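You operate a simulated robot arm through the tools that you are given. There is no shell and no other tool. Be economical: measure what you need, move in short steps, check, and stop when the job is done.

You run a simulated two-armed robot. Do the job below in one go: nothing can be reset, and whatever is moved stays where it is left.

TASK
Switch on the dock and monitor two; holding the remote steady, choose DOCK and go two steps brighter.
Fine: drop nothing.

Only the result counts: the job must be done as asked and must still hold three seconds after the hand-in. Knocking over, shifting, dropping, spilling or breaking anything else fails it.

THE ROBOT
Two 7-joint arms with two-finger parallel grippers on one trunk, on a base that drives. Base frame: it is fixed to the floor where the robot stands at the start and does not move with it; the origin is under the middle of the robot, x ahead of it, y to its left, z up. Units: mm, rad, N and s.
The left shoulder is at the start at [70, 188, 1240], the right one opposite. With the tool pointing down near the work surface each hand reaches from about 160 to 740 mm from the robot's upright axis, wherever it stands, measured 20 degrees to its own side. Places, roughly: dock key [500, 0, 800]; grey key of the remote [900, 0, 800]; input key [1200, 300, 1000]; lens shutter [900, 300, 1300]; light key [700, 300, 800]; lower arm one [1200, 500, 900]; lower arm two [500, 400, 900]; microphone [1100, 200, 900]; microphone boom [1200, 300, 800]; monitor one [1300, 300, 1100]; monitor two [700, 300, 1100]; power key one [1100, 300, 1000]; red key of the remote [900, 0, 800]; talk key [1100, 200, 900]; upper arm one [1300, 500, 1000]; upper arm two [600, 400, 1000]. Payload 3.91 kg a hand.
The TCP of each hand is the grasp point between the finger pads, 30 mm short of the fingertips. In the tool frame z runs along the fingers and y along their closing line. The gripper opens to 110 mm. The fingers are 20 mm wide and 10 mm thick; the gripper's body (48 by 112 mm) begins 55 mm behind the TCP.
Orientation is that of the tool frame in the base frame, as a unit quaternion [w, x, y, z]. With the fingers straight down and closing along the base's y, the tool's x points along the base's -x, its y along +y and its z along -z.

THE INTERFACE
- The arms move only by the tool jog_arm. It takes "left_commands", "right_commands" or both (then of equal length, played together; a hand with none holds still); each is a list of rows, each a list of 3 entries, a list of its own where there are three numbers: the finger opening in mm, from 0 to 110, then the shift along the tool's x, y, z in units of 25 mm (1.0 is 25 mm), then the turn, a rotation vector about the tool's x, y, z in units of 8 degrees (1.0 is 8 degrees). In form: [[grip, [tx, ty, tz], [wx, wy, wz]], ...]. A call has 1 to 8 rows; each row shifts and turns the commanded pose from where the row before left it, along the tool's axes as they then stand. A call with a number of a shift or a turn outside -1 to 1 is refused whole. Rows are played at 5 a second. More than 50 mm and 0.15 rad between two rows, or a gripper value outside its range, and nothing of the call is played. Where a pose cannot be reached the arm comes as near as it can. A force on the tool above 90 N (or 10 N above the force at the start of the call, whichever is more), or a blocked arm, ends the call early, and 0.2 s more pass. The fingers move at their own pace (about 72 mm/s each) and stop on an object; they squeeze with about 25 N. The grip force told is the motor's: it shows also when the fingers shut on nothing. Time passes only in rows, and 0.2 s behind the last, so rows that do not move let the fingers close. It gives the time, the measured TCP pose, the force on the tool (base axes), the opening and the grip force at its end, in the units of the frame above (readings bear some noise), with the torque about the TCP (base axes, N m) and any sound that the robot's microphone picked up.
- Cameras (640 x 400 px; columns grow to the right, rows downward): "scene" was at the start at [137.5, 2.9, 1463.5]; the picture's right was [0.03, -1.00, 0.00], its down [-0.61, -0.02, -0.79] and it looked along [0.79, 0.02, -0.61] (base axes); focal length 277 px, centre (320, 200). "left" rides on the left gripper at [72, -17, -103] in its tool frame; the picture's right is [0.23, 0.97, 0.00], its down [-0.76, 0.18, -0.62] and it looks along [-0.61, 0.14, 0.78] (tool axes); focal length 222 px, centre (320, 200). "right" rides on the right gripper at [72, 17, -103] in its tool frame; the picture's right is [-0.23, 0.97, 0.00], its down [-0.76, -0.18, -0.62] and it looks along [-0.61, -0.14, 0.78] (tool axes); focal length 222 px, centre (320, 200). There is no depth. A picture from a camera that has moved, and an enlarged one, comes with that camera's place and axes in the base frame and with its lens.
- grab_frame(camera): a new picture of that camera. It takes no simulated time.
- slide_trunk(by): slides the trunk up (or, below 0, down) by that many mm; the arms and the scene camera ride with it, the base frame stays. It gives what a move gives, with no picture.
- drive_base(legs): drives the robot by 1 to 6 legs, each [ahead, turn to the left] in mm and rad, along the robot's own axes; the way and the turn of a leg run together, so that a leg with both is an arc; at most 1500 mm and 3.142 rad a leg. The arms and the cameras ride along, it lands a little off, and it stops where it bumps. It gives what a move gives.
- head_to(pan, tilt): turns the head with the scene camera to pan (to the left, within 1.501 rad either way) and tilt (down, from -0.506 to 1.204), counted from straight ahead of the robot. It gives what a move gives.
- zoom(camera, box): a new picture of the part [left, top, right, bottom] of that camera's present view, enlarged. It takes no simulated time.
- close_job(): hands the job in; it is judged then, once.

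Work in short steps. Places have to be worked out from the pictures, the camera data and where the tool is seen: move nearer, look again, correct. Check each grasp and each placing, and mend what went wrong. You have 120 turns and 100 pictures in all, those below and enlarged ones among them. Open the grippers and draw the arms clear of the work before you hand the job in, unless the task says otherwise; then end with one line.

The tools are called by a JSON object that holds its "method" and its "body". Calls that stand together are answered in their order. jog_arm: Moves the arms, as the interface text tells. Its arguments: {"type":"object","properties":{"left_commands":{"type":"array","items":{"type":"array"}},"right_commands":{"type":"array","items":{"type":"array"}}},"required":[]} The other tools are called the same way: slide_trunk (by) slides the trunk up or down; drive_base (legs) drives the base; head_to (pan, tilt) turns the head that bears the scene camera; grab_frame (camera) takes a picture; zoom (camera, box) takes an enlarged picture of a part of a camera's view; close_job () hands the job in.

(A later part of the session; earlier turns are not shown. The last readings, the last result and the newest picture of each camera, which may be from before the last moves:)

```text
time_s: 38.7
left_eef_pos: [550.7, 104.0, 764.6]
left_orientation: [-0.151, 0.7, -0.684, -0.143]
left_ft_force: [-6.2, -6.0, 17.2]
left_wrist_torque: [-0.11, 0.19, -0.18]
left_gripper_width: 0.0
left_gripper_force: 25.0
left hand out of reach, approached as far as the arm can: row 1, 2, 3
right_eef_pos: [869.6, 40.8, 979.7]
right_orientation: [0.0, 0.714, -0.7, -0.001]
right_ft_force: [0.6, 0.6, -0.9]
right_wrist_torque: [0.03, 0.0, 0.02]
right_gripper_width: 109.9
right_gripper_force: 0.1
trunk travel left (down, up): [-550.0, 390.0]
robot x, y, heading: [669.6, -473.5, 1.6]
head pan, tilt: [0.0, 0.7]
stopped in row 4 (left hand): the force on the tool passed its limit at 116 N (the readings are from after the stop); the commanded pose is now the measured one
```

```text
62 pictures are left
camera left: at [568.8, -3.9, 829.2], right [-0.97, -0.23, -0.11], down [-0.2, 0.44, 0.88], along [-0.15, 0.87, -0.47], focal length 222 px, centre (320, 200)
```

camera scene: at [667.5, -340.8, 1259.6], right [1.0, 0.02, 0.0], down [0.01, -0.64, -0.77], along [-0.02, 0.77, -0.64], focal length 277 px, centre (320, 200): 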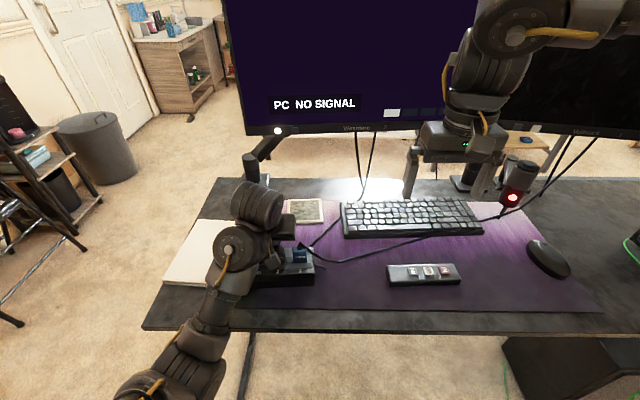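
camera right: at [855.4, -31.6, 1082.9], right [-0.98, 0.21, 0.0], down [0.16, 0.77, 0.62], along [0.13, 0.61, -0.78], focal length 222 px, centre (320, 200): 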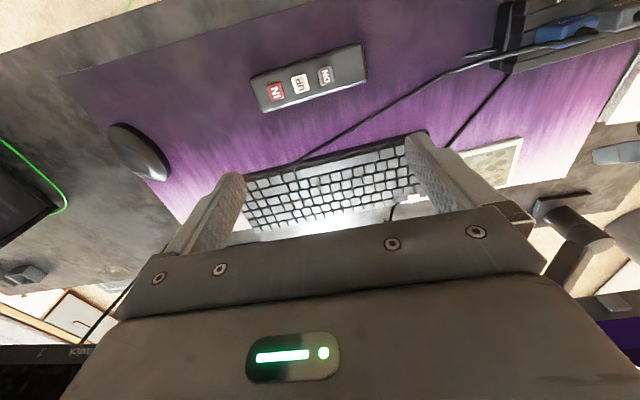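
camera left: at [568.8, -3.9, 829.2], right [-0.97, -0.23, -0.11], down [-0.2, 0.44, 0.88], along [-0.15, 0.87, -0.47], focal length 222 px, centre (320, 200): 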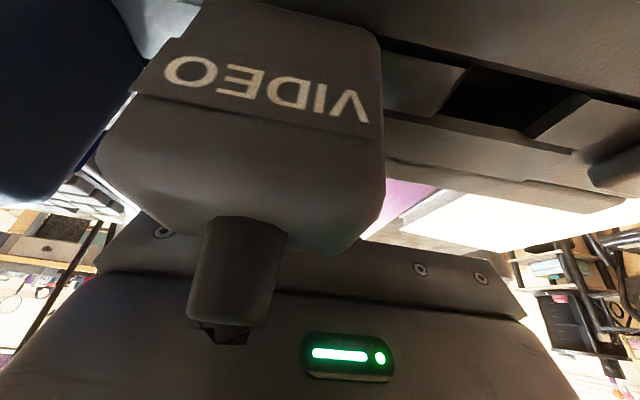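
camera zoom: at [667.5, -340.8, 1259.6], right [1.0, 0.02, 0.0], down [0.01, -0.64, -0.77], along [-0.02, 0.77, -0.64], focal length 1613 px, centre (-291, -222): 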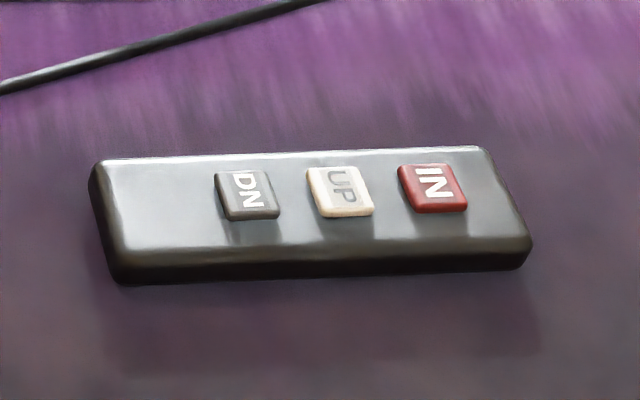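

The fingertips appear to rest on the desk, the hand right over the dock plug. Raising the trunk lifts everything straight up safely.

{"method": "slide_trunk", "body": {"by": 150}}

{"method": "grab_frame", "body": {"camera": "scene"}}

{"method": "grab_frame", "body": {"camera": "left"}}

```text
time_s: 40.5
left_eef_pos: [549.8, 105.8, 912.3]
left_orientation: [-0.149, 0.7, -0.685, -0.141]
left_ft_force: [-0.5, -0.3, -0.1]
left_wrist_torque: [0.0, 0.02, 0.01]
left_gripper_width: 0.0
left_gripper_force: 25.3
right_eef_pos: [871.7, 42.9, 1128.7]
right_orientation: [0.001, 0.714, -0.7, 0.0]
right_ft_force: [-0.3, -0.1, -0.4]
right_wrist_torque: [-0.01, -0.02, 0.04]
right_gripper_width: 109.9
right_gripper_force: 0.0
trunk travel left (down, up): [-700.0, 240.0]
robot x, y, heading: [669.4, -471.4, 1.59]
head pan, tilt: [0.0, 0.7]
```

```text
61 pictures are left
camera scene: at [667.3, -337.3, 1409.3], right [1.0, 0.02, 0.0], down [0.01, -0.64, -0.76], along [-0.02, 0.76, -0.64], focal length 277 px, centre (320, 200)
```

scene: 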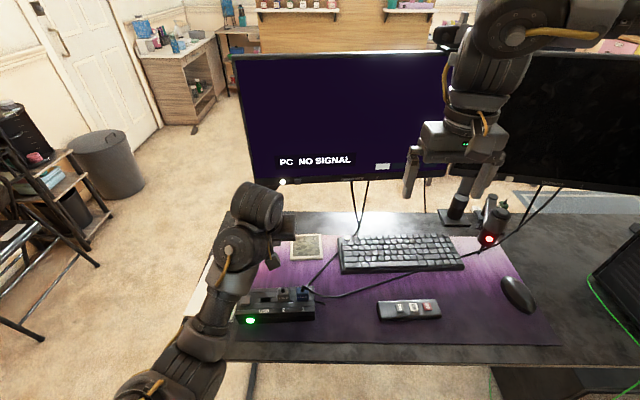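

```text
60 pictures are left
camera left: at [569.2, -1.8, 976.6], right [-0.97, -0.23, -0.11], down [-0.2, 0.44, 0.87], along [-0.15, 0.87, -0.47], focal length 222 px, centre (320, 200)
```

left: 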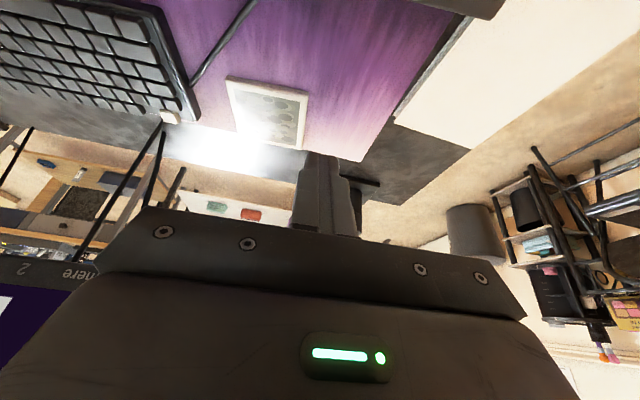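

All objects look in place. I finish turning the left hand down and pull back toward me.

{"method": "jog_arm", "body": {"left_commands": [[0, [0, 0, -0.5], [0, 1, 0]], [0, [0, 0, -0.5], [0, 1, 0]], [0, [0, 0, 0], [0, 0.96, 0]], [0, [0, 0, 0], [0, 0, 0]]]}}

```text
time_s: 41.5
left_eef_pos: [556.9, 111.8, 848.2]
left_orientation: [-0.056, 0.714, -0.697, -0.045]
left_ft_force: [47.6, 26.8, -58.7]
left_wrist_torque: [2.75, 5.72, 4.94]
left_gripper_width: 0.0
left_gripper_force: 24.9
left hand out of reach, approached as far as the arm can: row 1, 2, 3
right_eef_pos: [870.5, 43.3, 1129.5]
right_orientation: [0.0, 0.714, -0.7, 0.001]
right_ft_force: [0.4, 0.6, 0.0]
right_wrist_torque: [-0.02, 0.01, -0.02]
right_gripper_width: 110.3
right_gripper_force: 0.1
trunk travel left (down, up): [-700.0, 240.0]
robot x, y, heading: [671.0, -473.3, 1.59]
head pan, tilt: [0.0, 0.7]
```

A large force appeared; I look at once.

{"method": "grab_frame", "body": {"camera": "scene"}}

{"method": "grab_frame", "body": {"camera": "left"}}

{"method": "zoom", "body": {"camera": "scene", "box": [200, 170, 340, 340]}}

```text
59 pictures are left
camera scene: at [667.6, -337.5, 1409.4], right [1.0, 0.02, 0.0], down [0.01, -0.64, -0.76], along [-0.02, 0.76, -0.64], focal length 277 px, centre (320, 200)
```

scene: 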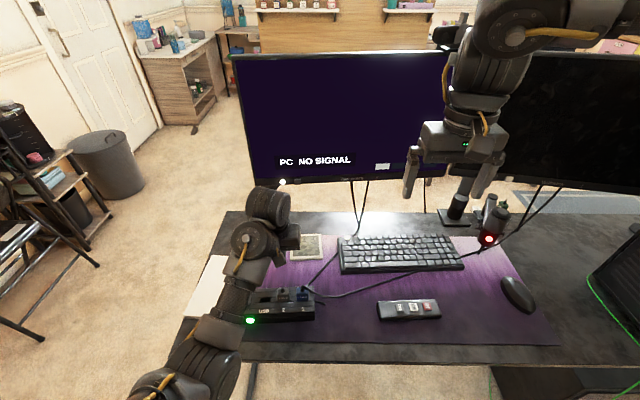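

```text
58 pictures are left
camera left: at [574.8, 25.3, 939.9], right [-0.97, -0.25, -0.05], down [-0.21, 0.66, 0.72], along [-0.15, 0.71, -0.69], focal length 222 px, centre (320, 200)
```

left: 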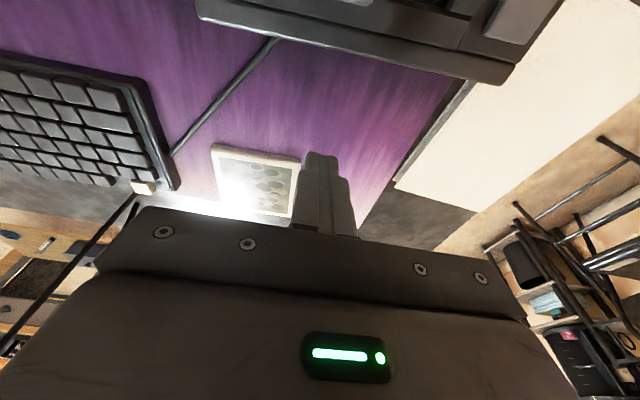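

```text
2.35 times, centred on (270, 255) of scene
camera zoom: at [667.6, -337.5, 1409.4], right [1.0, 0.02, 0.0], down [0.01, -0.64, -0.76], along [-0.02, 0.76, -0.64], focal length 652 px, centre (438, 71)
```

zoom: 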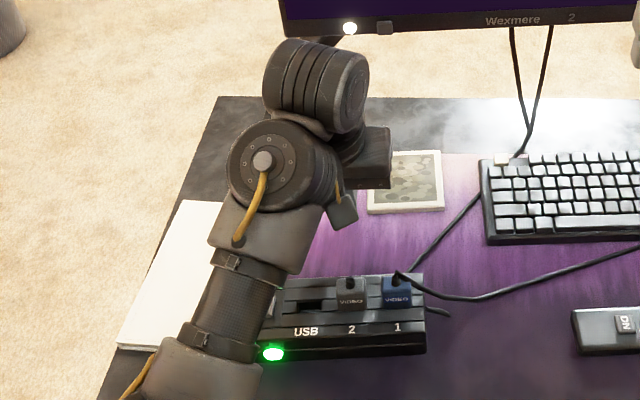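

No visible contact at the fingers; the low forearm is my worry. I raise the trunk 120 mm to take any load off.

{"method": "slide_trunk", "body": {"by": 120}}

{"method": "grab_frame", "body": {"camera": "scene"}}

```text
time_s: 43.0
left_eef_pos: [556.8, 110.9, 968.4]
left_orientation: [-0.054, 0.715, -0.695, -0.045]
left_ft_force: [61.4, 9.3, -40.0]
left_wrist_torque: [2.98, 7.3, 6.26]
left_gripper_width: 0.0
left_gripper_force: 25.1
right_eef_pos: [870.7, 42.5, 1249.8]
right_orientation: [0.0, 0.714, -0.701, 0.001]
right_ft_force: [-1.1, 0.0, 0.3]
right_wrist_torque: [0.01, -0.02, 0.0]
right_gripper_width: 110.0
right_gripper_force: 0.0
trunk travel left (down, up): [-820.0, 120.0]
robot x, y, heading: [669.2, -474.3, 1.587]
head pan, tilt: [0.0, 0.7]
```

```text
56 pictures are left
camera scene: at [667.5, -337.2, 1529.3], right [1.0, 0.02, 0.0], down [0.01, -0.64, -0.76], along [-0.02, 0.76, -0.64], focal length 277 px, centre (320, 200)
```

scene: 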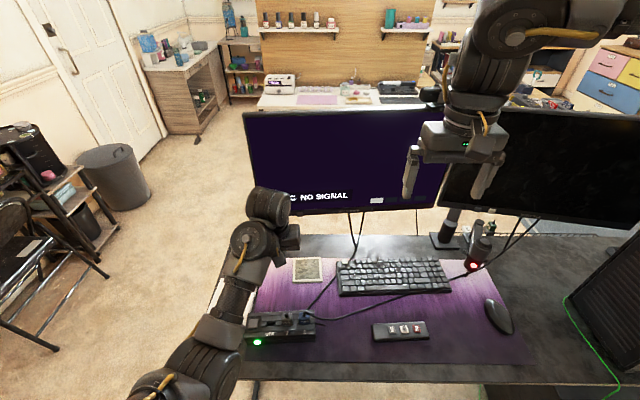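

The force persists in free air, so the hand is pressing on its own forearm (folded wrist). I unfold: pitch the hand back forward and raise it outward.

{"method": "jog_arm", "body": {"left_commands": [[0, [0, 0, 0], [0, -1, 0]], [0, [0, 0, 0], [0, -1, 0]], [0, [0, 0, 0], [0, -1, 0]], [0, [0, 0, 0], [0, -1, 0]], [0, [0, 0, 0], [0, -1, 0]], [0, [0, 0, 0], [0, -1, 0]]]}}

```text
time_s: 44.4
left_eef_pos: [556.1, 112.6, 968.8]
left_orientation: [-0.335, 0.633, -0.615, -0.331]
left_ft_force: [0.4, -0.1, 0.5]
left_wrist_torque: [0.03, 0.03, -0.01]
left_gripper_width: 0.0
left_gripper_force: 25.4
right_eef_pos: [871.3, 43.2, 1248.3]
right_orientation: [0.0, 0.714, -0.7, 0.001]
right_ft_force: [-0.2, 0.3, -0.1]
right_wrist_torque: [-0.02, 0.0, -0.03]
right_gripper_width: 110.2
right_gripper_force: 0.1
trunk travel left (down, up): [-820.0, 120.0]
robot x, y, heading: [675.0, -471.7, 1.591]
head pan, tilt: [0.0, 0.7]
```

Force gone. I raise the hand 200 mm (and a bit left) to stretch the arm out of the folded pose.

{"method": "jog_arm", "body": {"left_commands": [[0, [-0.83, 0.6, -0.56], [0, 0, 0]], [0, [-0.83, 0.6, -0.56], [0, 0, 0]], [0, [-0.83, 0.6, -0.56], [0, 0, 0]], [0, [-0.83, 0.6, -0.56], [0, 0, 0]], [0, [-0.83, 0.6, -0.56], [0, 0, 0]], [0, [-0.83, 0.6, -0.56], [0, 0, 0]], [0, [-0.83, 0, -0.56], [0, 0, 0]], [0, [-0.83, 0, -0.56], [0, 0, 0]]]}}

{"method": "grab_frame", "body": {"camera": "scene"}}

```text
time_s: 46.1
left_eef_pos: [463.8, 108.5, 1167.2]
left_orientation: [-0.333, 0.633, -0.615, -0.331]
left_ft_force: [0.7, -1.0, 0.0]
left_wrist_torque: [0.01, 0.04, 0.03]
left_gripper_width: 0.0
left_gripper_force: 25.0
right_eef_pos: [870.9, 42.5, 1249.8]
right_orientation: [-0.001, 0.714, -0.7, -0.001]
right_ft_force: [0.8, 0.0, 0.4]
right_wrist_torque: [-0.01, 0.01, 0.01]
right_gripper_width: 110.3
right_gripper_force: 0.1
trunk travel left (down, up): [-820.0, 120.0]
robot x, y, heading: [669.5, -471.8, 1.596]
head pan, tilt: [0.0, 0.7]
```

```text
55 pictures are left
camera scene: at [668.1, -337.4, 1529.3], right [1.0, 0.02, 0.0], down [0.01, -0.64, -0.76], along [-0.02, 0.76, -0.64], focal length 277 px, centre (320, 200)
```

scene: 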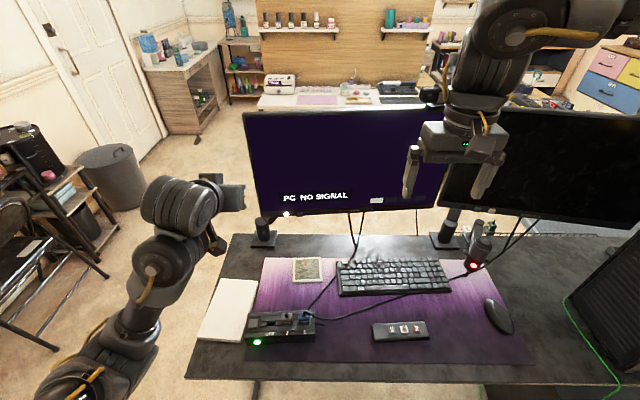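

Elbow is hanging low, which blocks the tool-down pose. I need the hand yawed right anyway (to grip the remote across its width), so I yaw about the vertical toward +x here in free space, which should let the wrist unfold differently.

{"method": "jog_arm", "body": {"left_commands": [[0, [0, 0, 0], [0.83, 0, 0.56]], [0, [0, 0, 0], [0.83, 0, 0.56]], [0, [0, 0, 0], [0.83, 0, 0.56]], [0, [0, 0, 0], [0.83, 0, 0.56]], [0, [0, 0, 0], [0.83, 0, 0.56]], [0, [0, 0, 0], [0.83, 0, 0.56]], [0, [0, 0, 0], [0.83, 0, 0.56]], [0, [0, 0, 0], [0.83, 0, 0.56]]]}}

{"method": "jog_arm", "body": {"left_commands": [[0, [0, 0, 0], [0.83, 0, 0.56]], [0, [0, 0, 0], [0.83, 0, 0.56]], [0, [0, 0, 0], [0.83, 0, 0.56]]]}}

{"method": "grab_frame", "body": {"camera": "scene"}}

```text
time_s: 46.8
left_eef_pos: [464.5, 110.5, 1170.1]
left_orientation: [0.384, -0.546, 0.688, 0.285]
left_ft_force: [1.3, 5.4, -0.6]
left_wrist_torque: [0.02, 0.03, 0.26]
left_gripper_width: 0.0
left_gripper_force: 25.2
right_eef_pos: [872.6, 43.7, 1249.1]
right_orientation: [0.001, 0.714, -0.7, -0.001]
right_ft_force: [-0.1, -0.5, -0.8]
right_wrist_torque: [-0.01, -0.02, -0.01]
right_gripper_width: 110.0
right_gripper_force: 0.1
trunk travel left (down, up): [-820.0, 120.0]
robot x, y, heading: [669.9, -475.6, 1.582]
head pan, tilt: [0.0, 0.7]
stopped in row 3 (left hand): the force on the tool passed its limit at 148 N (the readings are from after the stop); the commanded pose is now the measured one
```

```text
time_s: 47.6
left_eef_pos: [463.1, 105.5, 1158.0]
left_orientation: [0.422, -0.418, 0.772, 0.227]
left_ft_force: [0.3, 0.0, -0.7]
left_wrist_torque: [-0.01, 0.01, 0.02]
left_gripper_width: 0.1
left_gripper_force: 24.7
left hand out of reach, approached as far as the arm can: row 3
right_eef_pos: [869.0, 43.0, 1249.7]
right_orientation: [-0.001, 0.714, -0.701, 0.001]
right_ft_force: [0.4, -1.1, -0.6]
right_wrist_torque: [0.02, -0.02, 0.01]
right_gripper_width: 109.9
right_gripper_force: 0.1
trunk travel left (down, up): [-820.0, 120.0]
robot x, y, heading: [671.4, -473.0, 1.593]
head pan, tilt: [0.0, 0.7]
```

```text
54 pictures are left
camera scene: at [665.7, -338.0, 1529.5], right [1.0, 0.02, 0.0], down [0.01, -0.64, -0.77], along [-0.01, 0.76, -0.64], focal length 277 px, centre (320, 200)
```

scene: 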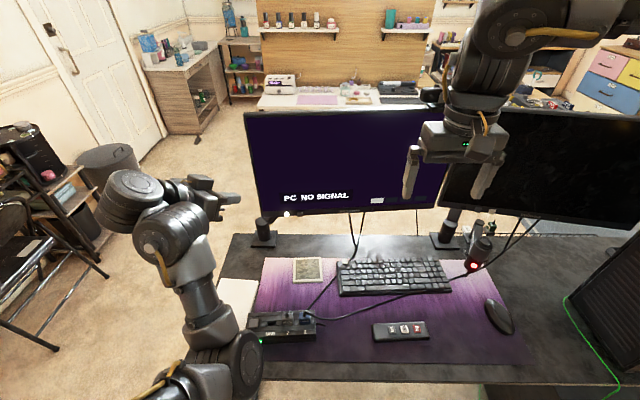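

The hand pressed its own wrist again (nothing on the desk touched; elbow is ~1050 high). I undo the yaw, go horizontal, and shift right, where the elbow earlier stayed out to the left.

{"method": "jog_arm", "body": {"left_commands": [[0, [0, 0, 0], [-0.83, 0, -0.56]], [0, [0, 0, 0], [-0.83, 0, -0.56]], [0, [0, 0, 0], [-0.83, 0, -0.56]], [0, [0, 0, 0], [-0.83, 0, -0.56]], [0, [0, 0, 0], [-0.83, 0, -0.56]]]}}

{"method": "jog_arm", "body": {"left_commands": [[0, [0, 0, 0], [0, -1, 0]], [0, [0, 0, 0], [0, -1, 0]], [0, [0, 0, 0], [0, -1, 0]], [0, [0, 0, 0], [0, -1, 0]]]}}

```text
time_s: 48.8
left_eef_pos: [475.1, 105.5, 1156.3]
left_orientation: [-0.325, 0.66, -0.583, -0.344]
left_ft_force: [0.2, -0.1, -0.7]
left_wrist_torque: [-0.02, -0.03, 0.01]
left_gripper_width: 0.0
left_gripper_force: 25.3
right_eef_pos: [870.5, 43.0, 1249.1]
right_orientation: [0.001, 0.714, -0.7, 0.0]
right_ft_force: [-0.6, 1.1, 0.7]
right_wrist_torque: [0.03, -0.03, -0.01]
right_gripper_width: 110.0
right_gripper_force: 0.1
trunk travel left (down, up): [-820.0, 120.0]
robot x, y, heading: [667.2, -471.5, 1.591]
head pan, tilt: [0.0, 0.7]
```

```text
time_s: 49.8
left_eef_pos: [474.4, 105.2, 1157.4]
left_orientation: [-0.475, 0.54, -0.471, -0.512]
left_ft_force: [-0.8, 0.7, 0.6]
left_wrist_torque: [0.01, 0.0, -0.01]
left_gripper_width: 0.2
left_gripper_force: 25.1
right_eef_pos: [871.1, 42.3, 1247.6]
right_orientation: [0.0, 0.714, -0.701, 0.001]
right_ft_force: [0.7, -0.7, -0.3]
right_wrist_torque: [0.03, -0.01, 0.03]
right_gripper_width: 110.1
right_gripper_force: 0.0
trunk travel left (down, up): [-820.0, 120.0]
robot x, y, heading: [671.9, -474.0, 1.59]
head pan, tilt: [0.0, 0.7]
```

Horizontal now. I shift the hand right and somewhat up, and look at the elbow.

{"method": "jog_arm", "body": {"left_commands": [[0, [-0.4, -0.9, 0], [0, 0, 0]], [0, [-0.4, -0.9, 0], [0, 0, 0]], [0, [-0.4, -0.9, 0], [0, 0, 0]], [0, [-0.4, -0.9, 0], [0, 0, 0]], [0, [-0.4, -0.9, 0], [0, 0, 0]], [0, [-0.4, -0.9, 0], [0, 0, 0]], [0, [-0.4, -0.9, 0], [0, 0, 0]]]}}

{"method": "grab_frame", "body": {"camera": "scene"}}

```text
time_s: 51.4
left_eef_pos: [630.4, 122.9, 1230.5]
left_orientation: [-0.474, 0.541, -0.47, -0.513]
left_ft_force: [0.4, -0.4, -0.8]
left_wrist_torque: [-0.03, 0.0, 0.02]
left_gripper_width: 0.1
left_gripper_force: 25.1
right_eef_pos: [871.8, 43.1, 1247.0]
right_orientation: [0.001, 0.714, -0.701, -0.001]
right_ft_force: [1.0, -0.5, -0.9]
right_wrist_torque: [0.02, -0.03, 0.02]
right_gripper_width: 109.8
right_gripper_force: 0.1
trunk travel left (down, up): [-820.0, 120.0]
robot x, y, heading: [671.8, -469.9, 1.59]
head pan, tilt: [0.0, 0.7]
```

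```text
53 pictures are left
camera scene: at [669.1, -337.5, 1529.4], right [1.0, 0.02, 0.0], down [0.01, -0.64, -0.76], along [-0.02, 0.76, -0.64], focal length 277 px, centre (320, 200)
```

scene: 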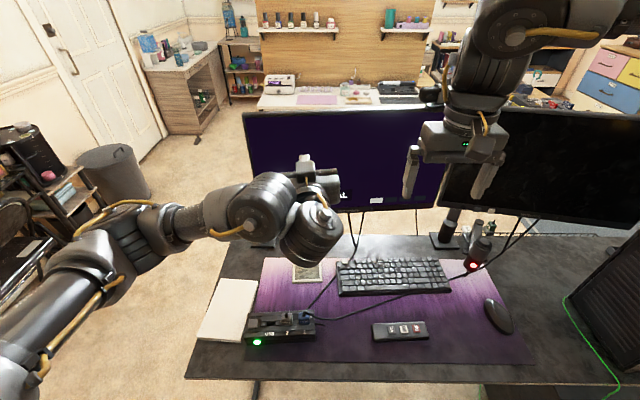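

Elbow is now out to the left with the forearm pointing right. I yaw the hand clockwise in line with the forearm.

{"method": "jog_arm", "body": {"left_commands": [[0, [0, 0, 0], [1, 0, 0]], [0, [0, 0, 0], [1, 0, 0]], [0, [0, 0, 0], [1, 0, 0]], [0, [0, 0, 0], [1, 0, 0]], [0, [0, 0, 0], [1, 0, 0]], [0, [0, 0, 0], [1, 0, 0]], [0, [0, 0, 0], [1, 0, 0]]]}}

{"method": "grab_frame", "body": {"camera": "scene"}}

```text
time_s: 53.0
left_eef_pos: [755.4, 27.1, 1232.7]
left_orientation: [0.638, -0.354, 0.62, 0.289]
left_ft_force: [1.1, -0.1, -0.4]
left_wrist_torque: [0.0, 0.03, 0.09]
left_gripper_width: 0.1
left_gripper_force: 25.5
left hand out of reach, approached as far as the arm can: row 3, 4, 5, 6, 7
right_eef_pos: [883.2, 36.9, 1250.1]
right_orientation: [0.003, 0.712, -0.702, -0.005]
right_ft_force: [0.7, -1.1, 0.6]
right_wrist_torque: [0.08, 0.08, -0.02]
right_gripper_width: 109.9
right_gripper_force: 0.0
trunk travel left (down, up): [-820.0, 120.0]
robot x, y, heading: [669.8, -470.6, 1.587]
head pan, tilt: [0.0, 0.7]
```

```text
52 pictures are left
camera scene: at [681.4, -345.0, 1530.2], right [1.0, 0.02, -0.01], down [0.0, -0.64, -0.77], along [-0.02, 0.77, -0.64], focal length 277 px, centre (320, 200)
```

scene: 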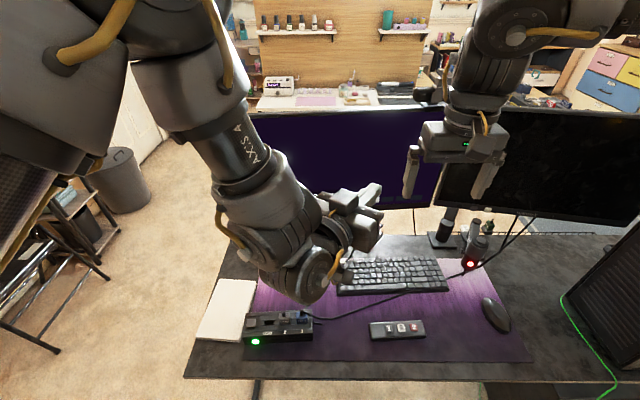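

The elbow has flipped up – the good configuration. I now pitch the hand down in a few rows and watch.

{"method": "jog_arm", "body": {"left_commands": [[0, [0, 0, 0], [0, 1, 0]], [0, [0, 0, 0], [0, 1, 0]], [0, [0, 0, 0], [0, 1, 0]], [0, [0, 0, 0], [0, 1, 0]]]}}

{"method": "grab_frame", "body": {"camera": "scene"}}

```text
time_s: 54.0
left_eef_pos: [765.8, 15.6, 1236.3]
left_orientation: [0.45, -0.374, 0.79, 0.184]
left_ft_force: [0.0, 0.5, 0.2]
left_wrist_torque: [-0.03, 0.03, 0.01]
left_gripper_width: 0.1
left_gripper_force: 25.3
left hand out of reach, approached as far as the arm can: row 1
right_eef_pos: [867.2, 45.3, 1247.8]
right_orientation: [0.0, 0.715, -0.7, 0.001]
right_ft_force: [0.2, -0.1, 0.2]
right_wrist_torque: [-0.01, 0.0, 0.01]
right_gripper_width: 110.0
right_gripper_force: 0.0
trunk travel left (down, up): [-820.0, 120.0]
robot x, y, heading: [672.7, -469.3, 1.593]
head pan, tilt: [0.0, 0.7]
```

```text
51 pictures are left
camera scene: at [664.2, -334.8, 1529.1], right [1.0, 0.02, 0.0], down [0.02, -0.65, -0.76], along [-0.01, 0.76, -0.65], focal length 277 px, centre (320, 200)
```

scene: 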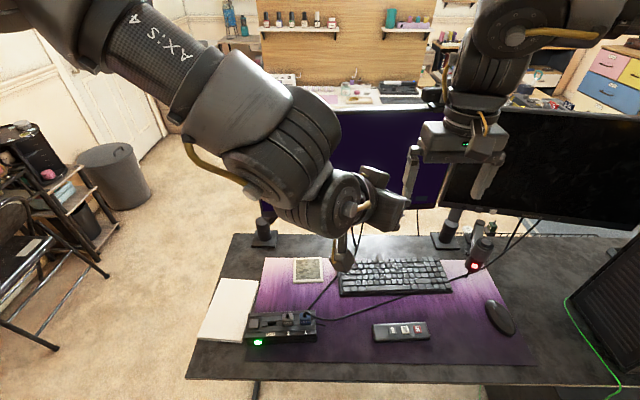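

Good elbow-up posture. I finish pitching down.

{"method": "jog_arm", "body": {"left_commands": [[0, [0, 0, 0], [0, 1, 0]], [0, [0, 0, 0], [0, 1, 0]], [0, [0, 0, 0], [0, 1, 0]], [0, [0, 0, 0], [0, 1, 0]], [0, [0, 0, 0], [0, 1, 0]], [0, [0, 0, 0], [0, 1, 0]], [0, [0, 0, 0], [0, 1, 0]], [0, [0, 0, 0], [0, 0.25, 0]]]}}

```text
time_s: 55.8
left_eef_pos: [766.9, 12.7, 1235.8]
left_orientation: [0.011, -0.416, 0.909, -0.02]
left_ft_force: [-16.2, -7.7, 6.7]
left_wrist_torque: [0.62, -1.25, 0.14]
left_gripper_width: 0.0
left_gripper_force: 25.0
right_eef_pos: [871.8, 42.9, 1248.5]
right_orientation: [0.0, 0.713, -0.702, 0.001]
right_ft_force: [16.7, 7.3, -6.7]
right_wrist_torque: [-0.37, 0.4, -0.44]
right_gripper_width: 102.1
right_gripper_force: 0.2
trunk travel left (down, up): [-820.0, 120.0]
robot x, y, heading: [668.4, -470.7, 1.589]
head pan, tilt: [0.0, 0.7]
```

Left and right hands just touch lightly; I back the left hand off to the left, then yaw it so its camera faces -x.

{"method": "jog_arm", "body": {"left_commands": [[0, [0.65, 0.75, 0], [0, 0, 0]], [0, [0.65, 0.75, 0], [0, 0, 0]], [0, [0.65, 0.75, 0], [0, 0, 0]], [0, [0, 0, 0], [0, 0, 1]], [0, [0, 0, 0], [0, 0, 1]], [0, [0, 0, 0], [0, 0, 1]], [0, [0, 0, 0], [0, 0, 1]], [0, [0, 0, 0], [0, 0, 1]]]}}

{"method": "grab_frame", "body": {"camera": "scene"}}

```text
time_s: 57.6
left_eef_pos: [693.0, 12.9, 1235.2]
left_orientation: [0.017, -0.078, 0.997, -0.014]
left_ft_force: [-0.5, -1.0, 0.1]
left_wrist_torque: [0.03, -0.02, 0.0]
left_gripper_width: 0.1
left_gripper_force: 24.3
right_eef_pos: [870.5, 43.3, 1248.7]
right_orientation: [0.001, 0.714, -0.7, 0.001]
right_ft_force: [0.3, -0.5, 0.3]
right_wrist_torque: [-0.02, -0.01, -0.01]
right_gripper_width: 110.2
right_gripper_force: 0.1
trunk travel left (down, up): [-820.0, 120.0]
robot x, y, heading: [667.6, -472.0, 1.589]
head pan, tilt: [0.0, 0.7]
```

```text
50 pictures are left
camera scene: at [667.6, -337.5, 1529.4], right [1.0, 0.02, 0.0], down [0.01, -0.64, -0.76], along [-0.02, 0.76, -0.64], focal length 277 px, centre (320, 200)
```

scene: 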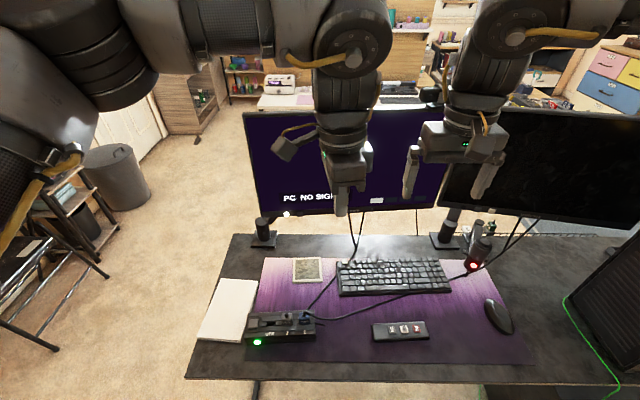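

Left arm is in a sound pose. From the pictures: remote axis ~3.5° ccw, tail end x≈808, UP ≈(895,27), IN ≈(930,28), tops ≈755. I move the right hand right and yaw it (camera to +x), fingers closed, then lower the trunk.

{"method": "jog_arm", "body": {"right_commands": [[110, [0, -1, 0], [0, 0, 0]], [0, [0, -1, 0], [0, 0, 0]], [0, [0, 0, 0], [0, 0, -1]], [0, [0, 0, 0], [0, 0, -1]], [0, [0, 0, 0], [0, 0, -1]], [0, [0, 0, 0], [0, 0, -1]], [0, [0, 0, 0], [0, 0, -1]], [0, [0, 0, 0], [0, 0, -1]]], "left_commands": [[60, [0, 0, 0], [0, 0, 0.6]], [60, [0, 0, 0], [0, 0, 0]], [60, [0, 0, 0], [0, 0, 0]], [60, [0, 0, 0], [0, 0, 0]], [60, [0, 0, 0], [0, 0, 0]], [60, [0, 0, 0], [0, 0, 0]], [60, [0, 0, 0], [0, 0, 0]], [60, [0, 0, 0], [0, 0, 0]]]}}

{"method": "jog_arm", "body": {"right_commands": [[0, [0, 0, 0], [0, 0, -1]], [0, [0, 0, 0], [0, 0, -1]], [0, [0, 0, 0], [0, 0, -1]], [0, [0, 0, 0], [0, 0, -1]], [0, [0, 0, 0], [0, 0, -0.9]]]}}

```text
time_s: 59.4
left_eef_pos: [694.1, 12.8, 1233.9]
left_orientation: [0.017, -0.037, 0.999, -0.014]
left_ft_force: [0.8, 0.7, -0.4]
left_wrist_torque: [0.04, 0.03, -0.01]
left_gripper_width: 60.1
left_gripper_force: 0.1
right_eef_pos: [920.3, 43.1, 1248.1]
right_orientation: [0.0, 0.938, -0.348, -0.001]
right_ft_force: [0.5, -0.5, -0.2]
right_wrist_torque: [-0.03, 0.02, 0.01]
right_gripper_width: 0.0
right_gripper_force: 24.8
trunk travel left (down, up): [-820.0, 120.0]
robot x, y, heading: [667.7, -474.4, 1.589]
head pan, tilt: [0.0, 0.7]
```

```text
time_s: 60.6
left_eef_pos: [692.7, 14.6, 1233.9]
left_orientation: [0.018, -0.037, 0.999, -0.014]
left_ft_force: [-1.0, 0.1, 0.8]
left_wrist_torque: [-0.02, 0.0, -0.02]
left_gripper_width: 59.9
left_gripper_force: 0.1
right_eef_pos: [920.5, 43.2, 1249.3]
right_orientation: [0.0, 1.0, -0.013, 0.0]
right_ft_force: [0.1, 1.0, -0.4]
right_wrist_torque: [-0.02, -0.03, 0.03]
right_gripper_width: 0.2
right_gripper_force: 25.0
trunk travel left (down, up): [-820.0, 120.0]
robot x, y, heading: [670.7, -469.9, 1.591]
head pan, tilt: [0.0, 0.7]
```

Both hands are oriented. Lower the trunk 250 mm and take pictures.

{"method": "slide_trunk", "body": {"by": -250}}

{"method": "jog_arm", "body": {"left_commands": [[60, [0, 0, 0], [-0.19, 0.25, 0]], [60, [-1, 0, 0.5], [0, 0, 0]], [60, [-1, 0, 0.5], [0, 0, 0]], [60, [-1, 0, 0.5], [0, 0, 0]], [60, [-1, 0, 0.5], [0, 0, 0]], [60, [-1, 0, 0.5], [0, 0, 0]]], "right_commands": [[0, [1, 0, 0], [0, 0, 0]], [0, [1, 0, 0], [0, 0, 0]], [0, [1, 0, 0], [0, 0, 0]], [0, [0, 0, 0], [0, 0, 0]], [0, [0, 0, 0], [0, 0, 0]], [0, [0, 0, 0], [0, 0, 0]]]}}

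{"method": "grab_frame", "body": {"camera": "scene"}}

{"method": "grab_frame", "body": {"camera": "left"}}

```text
time_s: 63.2
left_eef_pos: [693.0, 13.1, 984.6]
left_orientation: [0.018, -0.037, 0.999, -0.013]
left_ft_force: [-0.7, -0.8, -0.4]
left_wrist_torque: [-0.01, -0.01, 0.0]
left_gripper_width: 59.8
left_gripper_force: 0.0
right_eef_pos: [920.3, 43.9, 999.9]
right_orientation: [0.0, 1.0, -0.014, 0.0]
right_ft_force: [-0.4, 0.3, -0.1]
right_wrist_torque: [0.0, 0.03, 0.01]
right_gripper_width: 0.1
right_gripper_force: 25.3
trunk travel left (down, up): [-570.0, 370.0]
robot x, y, heading: [673.5, -475.2, 1.592]
head pan, tilt: [0.0, 0.7]
```

```text
time_s: 64.6
left_eef_pos: [798.0, 12.1, 920.6]
left_orientation: [0.0, -0.037, 0.999, 0.0]
left_ft_force: [-0.1, 0.0, 0.0]
left_wrist_torque: [0.02, 0.01, -0.02]
left_gripper_width: 59.8
left_gripper_force: 0.1
left hand out of reach, approached as far as the arm can: row 6
right_eef_pos: [995.7, 40.2, 999.3]
right_orientation: [0.0, 1.0, -0.015, 0.0]
right_ft_force: [0.3, 0.5, -0.2]
right_wrist_torque: [0.01, 0.03, 0.0]
right_gripper_width: 0.0
right_gripper_force: 25.1
trunk travel left (down, up): [-570.0, 370.0]
robot x, y, heading: [669.2, -477.5, 1.588]
head pan, tilt: [0.0, 0.7]
```

```text
49 pictures are left
camera scene: at [666.9, -337.8, 1279.5], right [1.0, 0.02, 0.0], down [0.01, -0.64, -0.76], along [-0.02, 0.76, -0.64], focal length 277 px, centre (320, 200)
```

scene: 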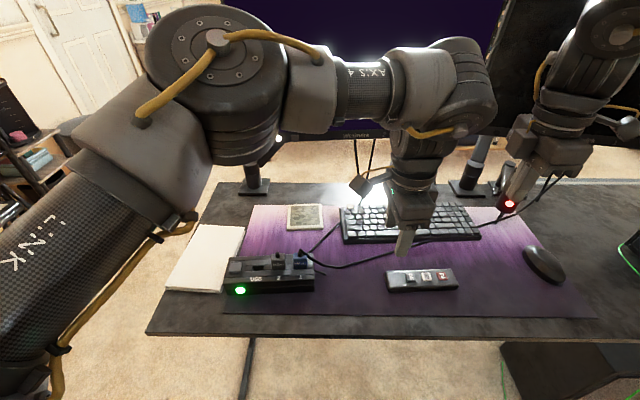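

```text
48 pictures are left
camera left: at [728.2, -9.7, 1022.2], right [-0.3, 0.95, 0.0], down [0.74, 0.23, 0.62], along [0.6, 0.19, -0.78], focal length 222 px, centre (320, 200)
```

left: 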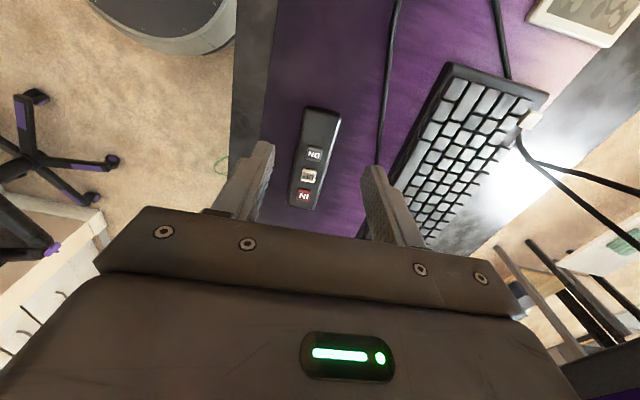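

Left hand is at its rightward limit at x≈798. Turning the base right by 0.25 rad puts the remote nearly straight ahead for both arms; the swing is over clear space.

{"method": "drive_base", "body": {"legs": [[0, -0.25]]}}

{"method": "head_to", "body": {"pan": 0.0, "tilt": 0.55}}

{"method": "grab_frame", "body": {"camera": "scene"}}

```text
time_s: 65.8
left_eef_pos: [915.9, -34.8, 919.8]
left_orientation: [0.001, 0.088, 0.996, -0.001]
left_ft_force: [0.5, 0.3, -0.4]
left_wrist_torque: [0.01, 0.03, 0.0]
left_gripper_width: 60.1
left_gripper_force: 0.2
right_eef_pos: [1112.3, -56.6, 998.8]
right_orientation: [0.0, 0.99, -0.14, 0.0]
right_ft_force: [-0.2, -0.1, 0.3]
right_wrist_torque: [0.0, 0.03, -0.02]
right_gripper_width: 0.1
right_gripper_force: 24.8
trunk travel left (down, up): [-570.0, 370.0]
robot x, y, heading: [668.5, -474.0, 1.336]
head pan, tilt: [0.0, 0.7]
```

```text
time_s: 66.5
left_eef_pos: [916.7, -35.9, 918.7]
left_orientation: [0.001, 0.088, 0.996, -0.001]
left_ft_force: [-0.4, -0.5, 0.1]
left_wrist_torque: [-0.01, 0.0, -0.01]
left_gripper_width: 59.9
left_gripper_force: 0.0
right_eef_pos: [1113.5, -55.6, 998.8]
right_orientation: [0.0, 0.99, -0.14, 0.0]
right_ft_force: [0.0, 0.0, -0.4]
right_wrist_torque: [-0.02, 0.02, -0.02]
right_gripper_width: 0.0
right_gripper_force: 25.0
trunk travel left (down, up): [-570.0, 370.0]
robot x, y, heading: [670.5, -473.8, 1.342]
head pan, tilt: [0.0, 0.55]
```

```text
47 pictures are left
camera scene: at [702.5, -336.5, 1292.5], right [0.97, -0.23, 0.0], down [-0.12, -0.51, -0.85], along [0.2, 0.83, -0.52], focal length 277 px, centre (320, 200)
```

scene: 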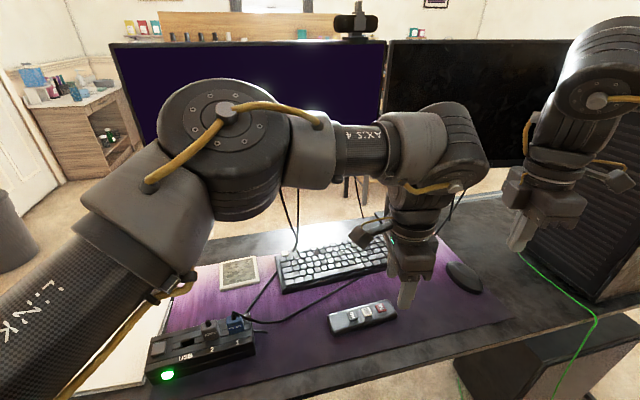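

I yaw the left hand back parallel to the remote and bring it over the tail (826,21).

{"method": "jog_arm", "body": {"left_commands": [[70, [0, 0, 0], [0, 0, -0.85]], [70, [0, 0, 0], [0, 0, -0.84]], [70, [0.87, 0.62, 0], [0, 0, 0]], [70, [0.87, 0.62, 0], [0, 0, 0]], [70, [0.87, 0.63, 0], [0, 0, 0]], [70, [0.88, 0.63, 0], [0, 0, 0]], [70, [0, 0, 0], [0, 0, 0]]]}}

{"method": "grab_frame", "body": {"camera": "left"}}

{"method": "zoom", "body": {"camera": "scene", "box": [290, 220, 430, 340]}}

```text
time_s: 68.1
left_eef_pos: [825.2, 21.7, 918.6]
left_orientation: [0.0, -0.029, 1.0, 0.0]
left_ft_force: [0.1, -0.4, 0.5]
left_wrist_torque: [0.01, -0.01, 0.0]
left_gripper_width: 69.8
left_gripper_force: 0.0
right_eef_pos: [1114.2, -57.8, 999.5]
right_orientation: [0.001, 0.99, -0.141, -0.001]
right_ft_force: [0.6, 0.0, 1.0]
right_wrist_torque: [-0.01, 0.01, 0.0]
right_gripper_width: 0.2
right_gripper_force: 24.4
trunk travel left (down, up): [-570.0, 370.0]
robot x, y, heading: [671.8, -473.6, 1.336]
head pan, tilt: [0.0, 0.55]
```

```text
46 pictures are left
camera left: at [754.4, 0.2, 1022.0], right [-0.28, 0.96, 0.0], down [0.75, 0.22, 0.62], along [0.6, 0.18, -0.78], focal length 222 px, centre (320, 200)
```

left: 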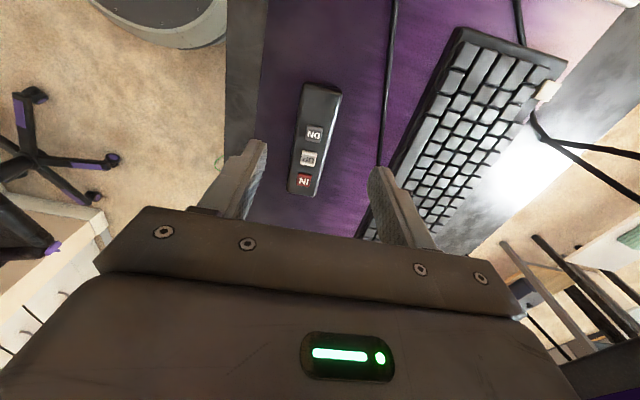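

```text
3.33 times, centred on (360, 280) of scene
camera zoom: at [703.3, -337.1, 1292.6], right [0.97, -0.23, 0.0], down [-0.12, -0.51, -0.85], along [0.2, 0.83, -0.52], focal length 924 px, centre (187, -67)
```

zoom: 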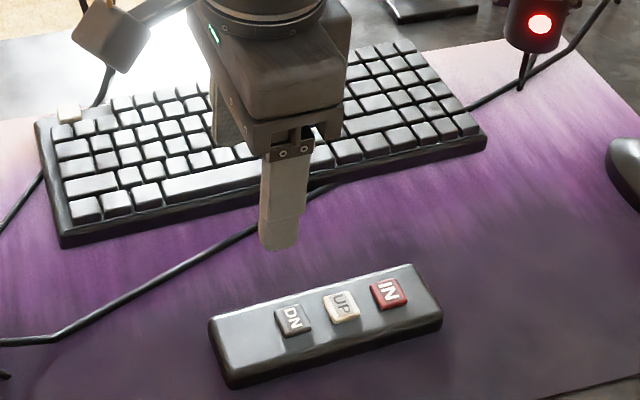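

Left-camera check gives tail axis y≈19.5 at x=826, width ~41 mm; cable is clear at y≈97. I descend.

{"method": "jog_arm", "body": {"left_commands": [[70, [0, -0.08, 1], [0, 0, 0]], [70, [0, 0, 1], [0, 0, 0]], [70, [0, 0, 1], [0, 0, 0]], [70, [0, 0, 1], [0, 0, 0]], [70, [0, 0, 1], [0, 0, 0]], [70, [0, 0, 0], [0, 0, 0]]]}}

{"method": "zoom", "body": {"camera": "left", "box": [200, 60, 440, 240]}}

{"method": "zoom", "body": {"camera": "scene", "box": [290, 220, 430, 340]}}

```text
time_s: 69.5
left_eef_pos: [827.5, 19.3, 794.9]
left_orientation: [0.001, -0.029, 1.0, -0.001]
left_ft_force: [-0.5, -0.7, -0.2]
left_wrist_torque: [0.02, 0.01, 0.03]
left_gripper_width: 70.1
left_gripper_force: 0.2
right_eef_pos: [1113.1, -55.8, 999.8]
right_orientation: [-0.001, 0.99, -0.139, 0.0]
right_ft_force: [0.2, -0.7, 0.3]
right_wrist_torque: [0.01, -0.01, 0.01]
right_gripper_width: 0.0
right_gripper_force: 25.0
trunk travel left (down, up): [-570.0, 370.0]
robot x, y, heading: [669.7, -471.9, 1.336]
head pan, tilt: [0.0, 0.55]
```

```text
2.22 times, centred on (320, 150) of left
camera zoom: at [755.3, -1.8, 897.6], right [-0.28, 0.96, 0.0], down [0.75, 0.22, 0.62], along [0.6, 0.18, -0.78], focal length 494 px, centre (320, 311)
```

zoom: 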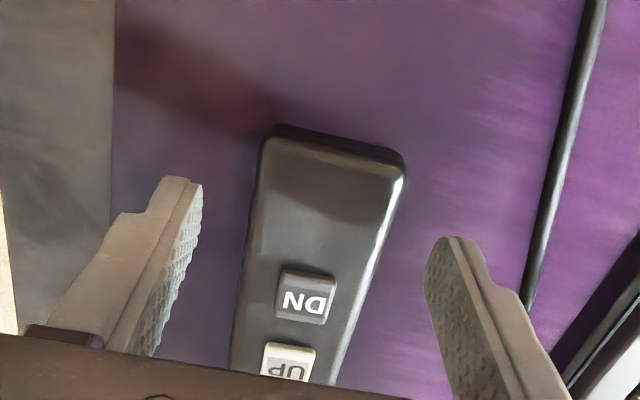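

```text
3.33 times, centred on (360, 280) of scene
camera zoom: at [702.2, -336.8, 1292.6], right [0.97, -0.23, 0.0], down [-0.12, -0.51, -0.85], along [0.2, 0.83, -0.52], focal length 924 px, centre (187, -67)
```

zoom: 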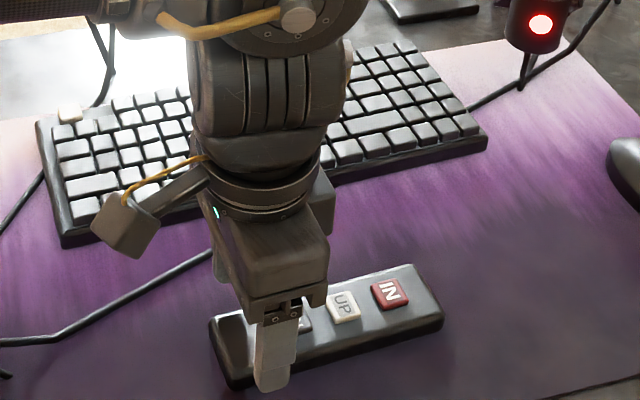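

Fingers straddle the tail properly. I descend the last 23 mm and close gently.

{"method": "jog_arm", "body": {"left_commands": [[70, [0, 0, 0.5], [0, 0, 0]], [70, [0, 0, 0.4], [0, 0, 0]], [70, [0, 0, 0], [0, 0, 0]]]}}

{"method": "jog_arm", "body": {"left_commands": [[55, [0, 0, 0], [0, 0, 0]], [48, [0, 0, 0], [0, 0, 0]], [44, [0, 0, 0], [0, 0, 0]], [40, [0, 0, 0], [0, 0, 0]], [30, [0, 0, 0], [0, 0, 0]], [20, [0, 0, 0], [0, 0, 0]], [20, [0, 0, 0], [0, 0, 0]]]}}

{"method": "zoom", "body": {"camera": "left", "box": [200, 60, 440, 240]}}

{"method": "zoom", "body": {"camera": "scene", "box": [290, 220, 430, 340]}}

```text
time_s: 70.3
left_eef_pos: [825.3, 20.1, 771.2]
left_orientation: [0.001, -0.03, 1.0, -0.001]
left_ft_force: [1.2, -0.4, 0.0]
left_wrist_torque: [0.0, 0.01, -0.02]
left_gripper_width: 69.9
left_gripper_force: 0.1
right_eef_pos: [1111.8, -56.3, 998.3]
right_orientation: [0.0, 0.99, -0.139, 0.001]
right_ft_force: [0.1, 0.2, -0.4]
right_wrist_torque: [-0.02, 0.01, -0.02]
right_gripper_width: 0.0
right_gripper_force: 24.9
trunk travel left (down, up): [-570.0, 370.0]
robot x, y, heading: [671.3, -473.5, 1.339]
head pan, tilt: [0.0, 0.55]
```

```text
time_s: 71.9
left_eef_pos: [826.1, 20.6, 771.5]
left_orientation: [0.0, -0.03, 1.0, -0.001]
left_ft_force: [-0.1, 0.1, 0.1]
left_wrist_torque: [0.03, 0.0, 0.08]
left_gripper_width: 47.4
left_gripper_force: 25.0
right_eef_pos: [1112.4, -56.7, 999.3]
right_orientation: [0.001, 0.99, -0.14, 0.0]
right_ft_force: [0.6, -0.3, 0.2]
right_wrist_torque: [0.0, -0.03, 0.01]
right_gripper_width: 0.0
right_gripper_force: 24.8
trunk travel left (down, up): [-570.0, 370.0]
robot x, y, heading: [666.5, -474.0, 1.34]
head pan, tilt: [0.0, 0.55]
```

```text
2.22 times, centred on (320, 150) of left
camera zoom: at [754.7, -1.0, 874.3], right [-0.28, 0.96, 0.0], down [0.75, 0.22, 0.62], along [0.6, 0.18, -0.78], focal length 494 px, centre (320, 311)
```

zoom: 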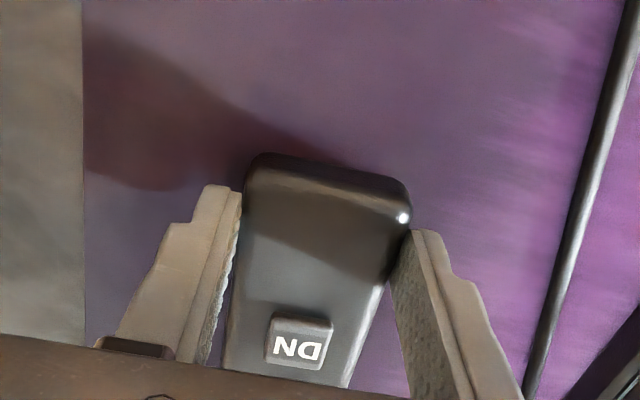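

```text
3.33 times, centred on (360, 280) of scene
camera zoom: at [702.3, -336.4, 1292.5], right [0.97, -0.23, 0.0], down [-0.12, -0.51, -0.85], along [0.2, 0.83, -0.52], focal length 924 px, centre (187, -67)
```

zoom: 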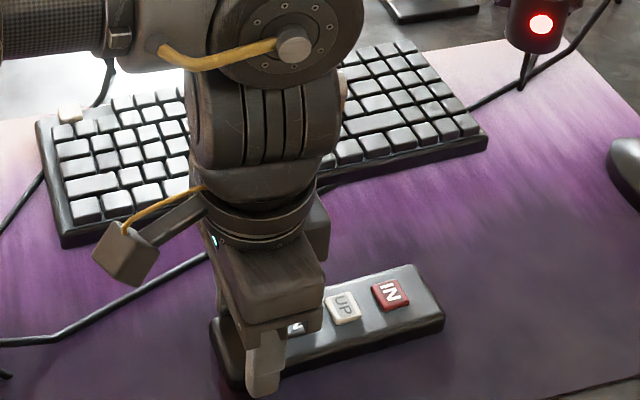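

Remote held (47.4 mm, no side forces). To clear the left wrist, I yaw the right hand to match and tilt it 24° so its body leans to +x, then approach IN.

{"method": "jog_arm", "body": {"right_commands": [[0, [0, 0, 0], [0, 0, -0.8]], [0, [0, 0, 0], [0, 0, -0.8]], [0, [0, 0, 0], [0, 0, -0.8]], [0, [0, 0, 0], [0, -1, 0]], [0, [0, 0, 0], [0, -1, 0]], [0, [0, 0, 0], [0, -1, 0]]]}}

{"method": "grab_frame", "body": {"camera": "right"}}

{"method": "grab_frame", "body": {"camera": "scene"}}

```text
time_s: 73.3
left_eef_pos: [825.3, 21.0, 771.1]
left_orientation: [-0.001, -0.03, 1.0, -0.001]
left_ft_force: [-1.1, -1.3, 0.0]
left_wrist_torque: [0.0, -0.04, 0.01]
left_gripper_width: 47.4
left_gripper_force: 25.2
right_eef_pos: [1114.4, -55.7, 998.0]
right_orientation: [0.006, 0.977, 0.027, -0.209]
right_ft_force: [0.7, -0.5, -0.7]
right_wrist_torque: [0.02, 0.02, 0.01]
right_gripper_width: 0.0
right_gripper_force: 24.9
trunk travel left (down, up): [-570.0, 370.0]
robot x, y, heading: [667.5, -474.3, 1.341]
head pan, tilt: [0.0, 0.55]
```

```text
40 pictures are left
camera right: at [1223.0, -68.7, 1063.4], right [-0.15, -0.98, 0.09], down [-0.45, 0.15, 0.88], along [-0.88, 0.09, -0.46], focal length 222 px, centre (320, 200)
```

right: 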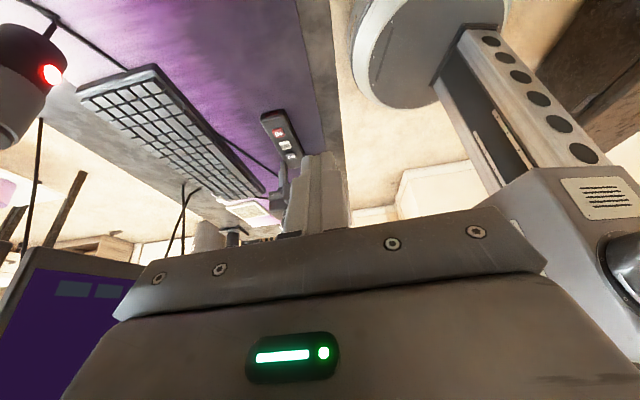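

```text
39 pictures are left
camera scene: at [703.3, -336.6, 1292.6], right [0.97, -0.23, 0.0], down [-0.12, -0.51, -0.85], along [0.19, 0.83, -0.52], focal length 277 px, centre (320, 200)
```

scene: 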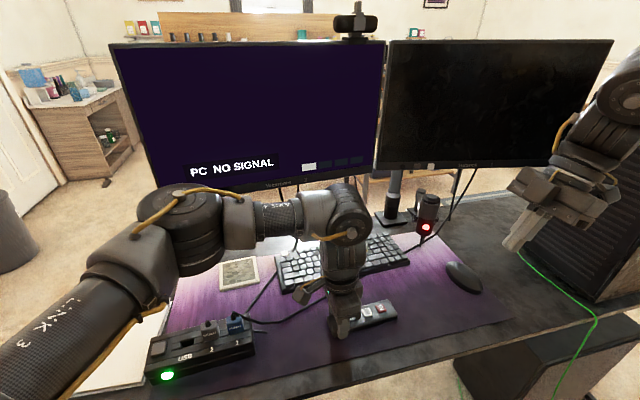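

Screen is fully visible. I translate the right hand over IN at height.

{"method": "jog_arm", "body": {"right_commands": [[0, [-0.914, -0.51, 0.407], [0, 0, 0]], [0, [-0.914, -0.51, 0.407], [0, 0, 0]], [0, [-0.914, -0.51, 0.407], [0, 0, 0]], [0, [-0.914, -0.51, 0.407], [0, 0, 0]], [0, [-0.914, -0.51, 0.407], [0, 0, 0]], [0, [-0.914, -0.51, 0.407], [0, 0, 0]], [0, [-0.914, -0.51, 0.407], [0, 0, 0]]]}}

{"method": "grab_frame", "body": {"camera": "right"}}

{"method": "grab_frame", "body": {"camera": "scene"}}

```text
time_s: 74.9
left_eef_pos: [825.7, 21.5, 771.7]
left_orientation: [0.001, -0.029, 1.0, -0.001]
left_ft_force: [-0.1, 0.3, -0.2]
left_wrist_torque: [0.0, 0.05, -0.03]
left_gripper_width: 47.3
left_gripper_force: 25.3
right_eef_pos: [933.4, 24.3, 998.4]
right_orientation: [0.006, 0.978, 0.026, -0.208]
right_ft_force: [0.3, -0.4, 0.1]
right_wrist_torque: [-0.01, -0.03, 0.02]
right_gripper_width: 0.1
right_gripper_force: 25.2
trunk travel left (down, up): [-570.0, 370.0]
robot x, y, heading: [668.0, -478.5, 1.34]
head pan, tilt: [0.0, 0.55]
```

```text
38 pictures are left
camera right: at [1041.7, 11.4, 1063.2], right [-0.16, -0.98, 0.09], down [-0.45, 0.16, 0.88], along [-0.88, 0.09, -0.47], focal length 222 px, centre (320, 200)
```

right: 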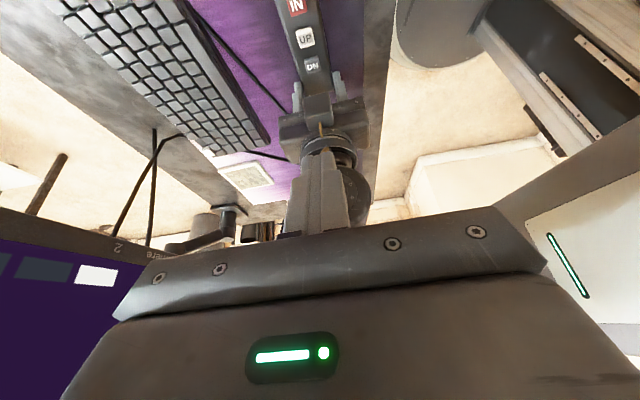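

```text
37 pictures are left
camera scene: at [701.3, -336.0, 1292.5], right [0.97, -0.23, 0.0], down [-0.12, -0.51, -0.85], along [0.2, 0.83, -0.52], focal length 277 px, centre (320, 200)
```

scene: 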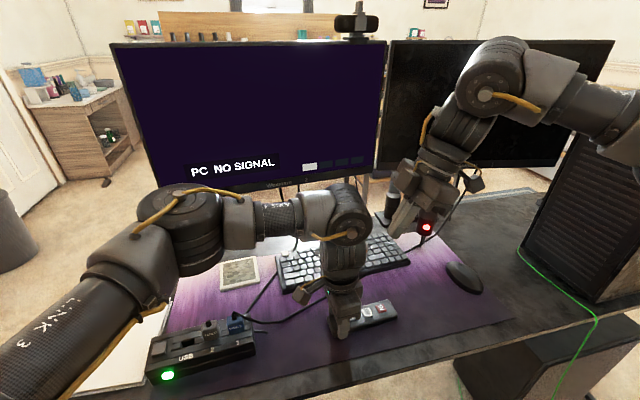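

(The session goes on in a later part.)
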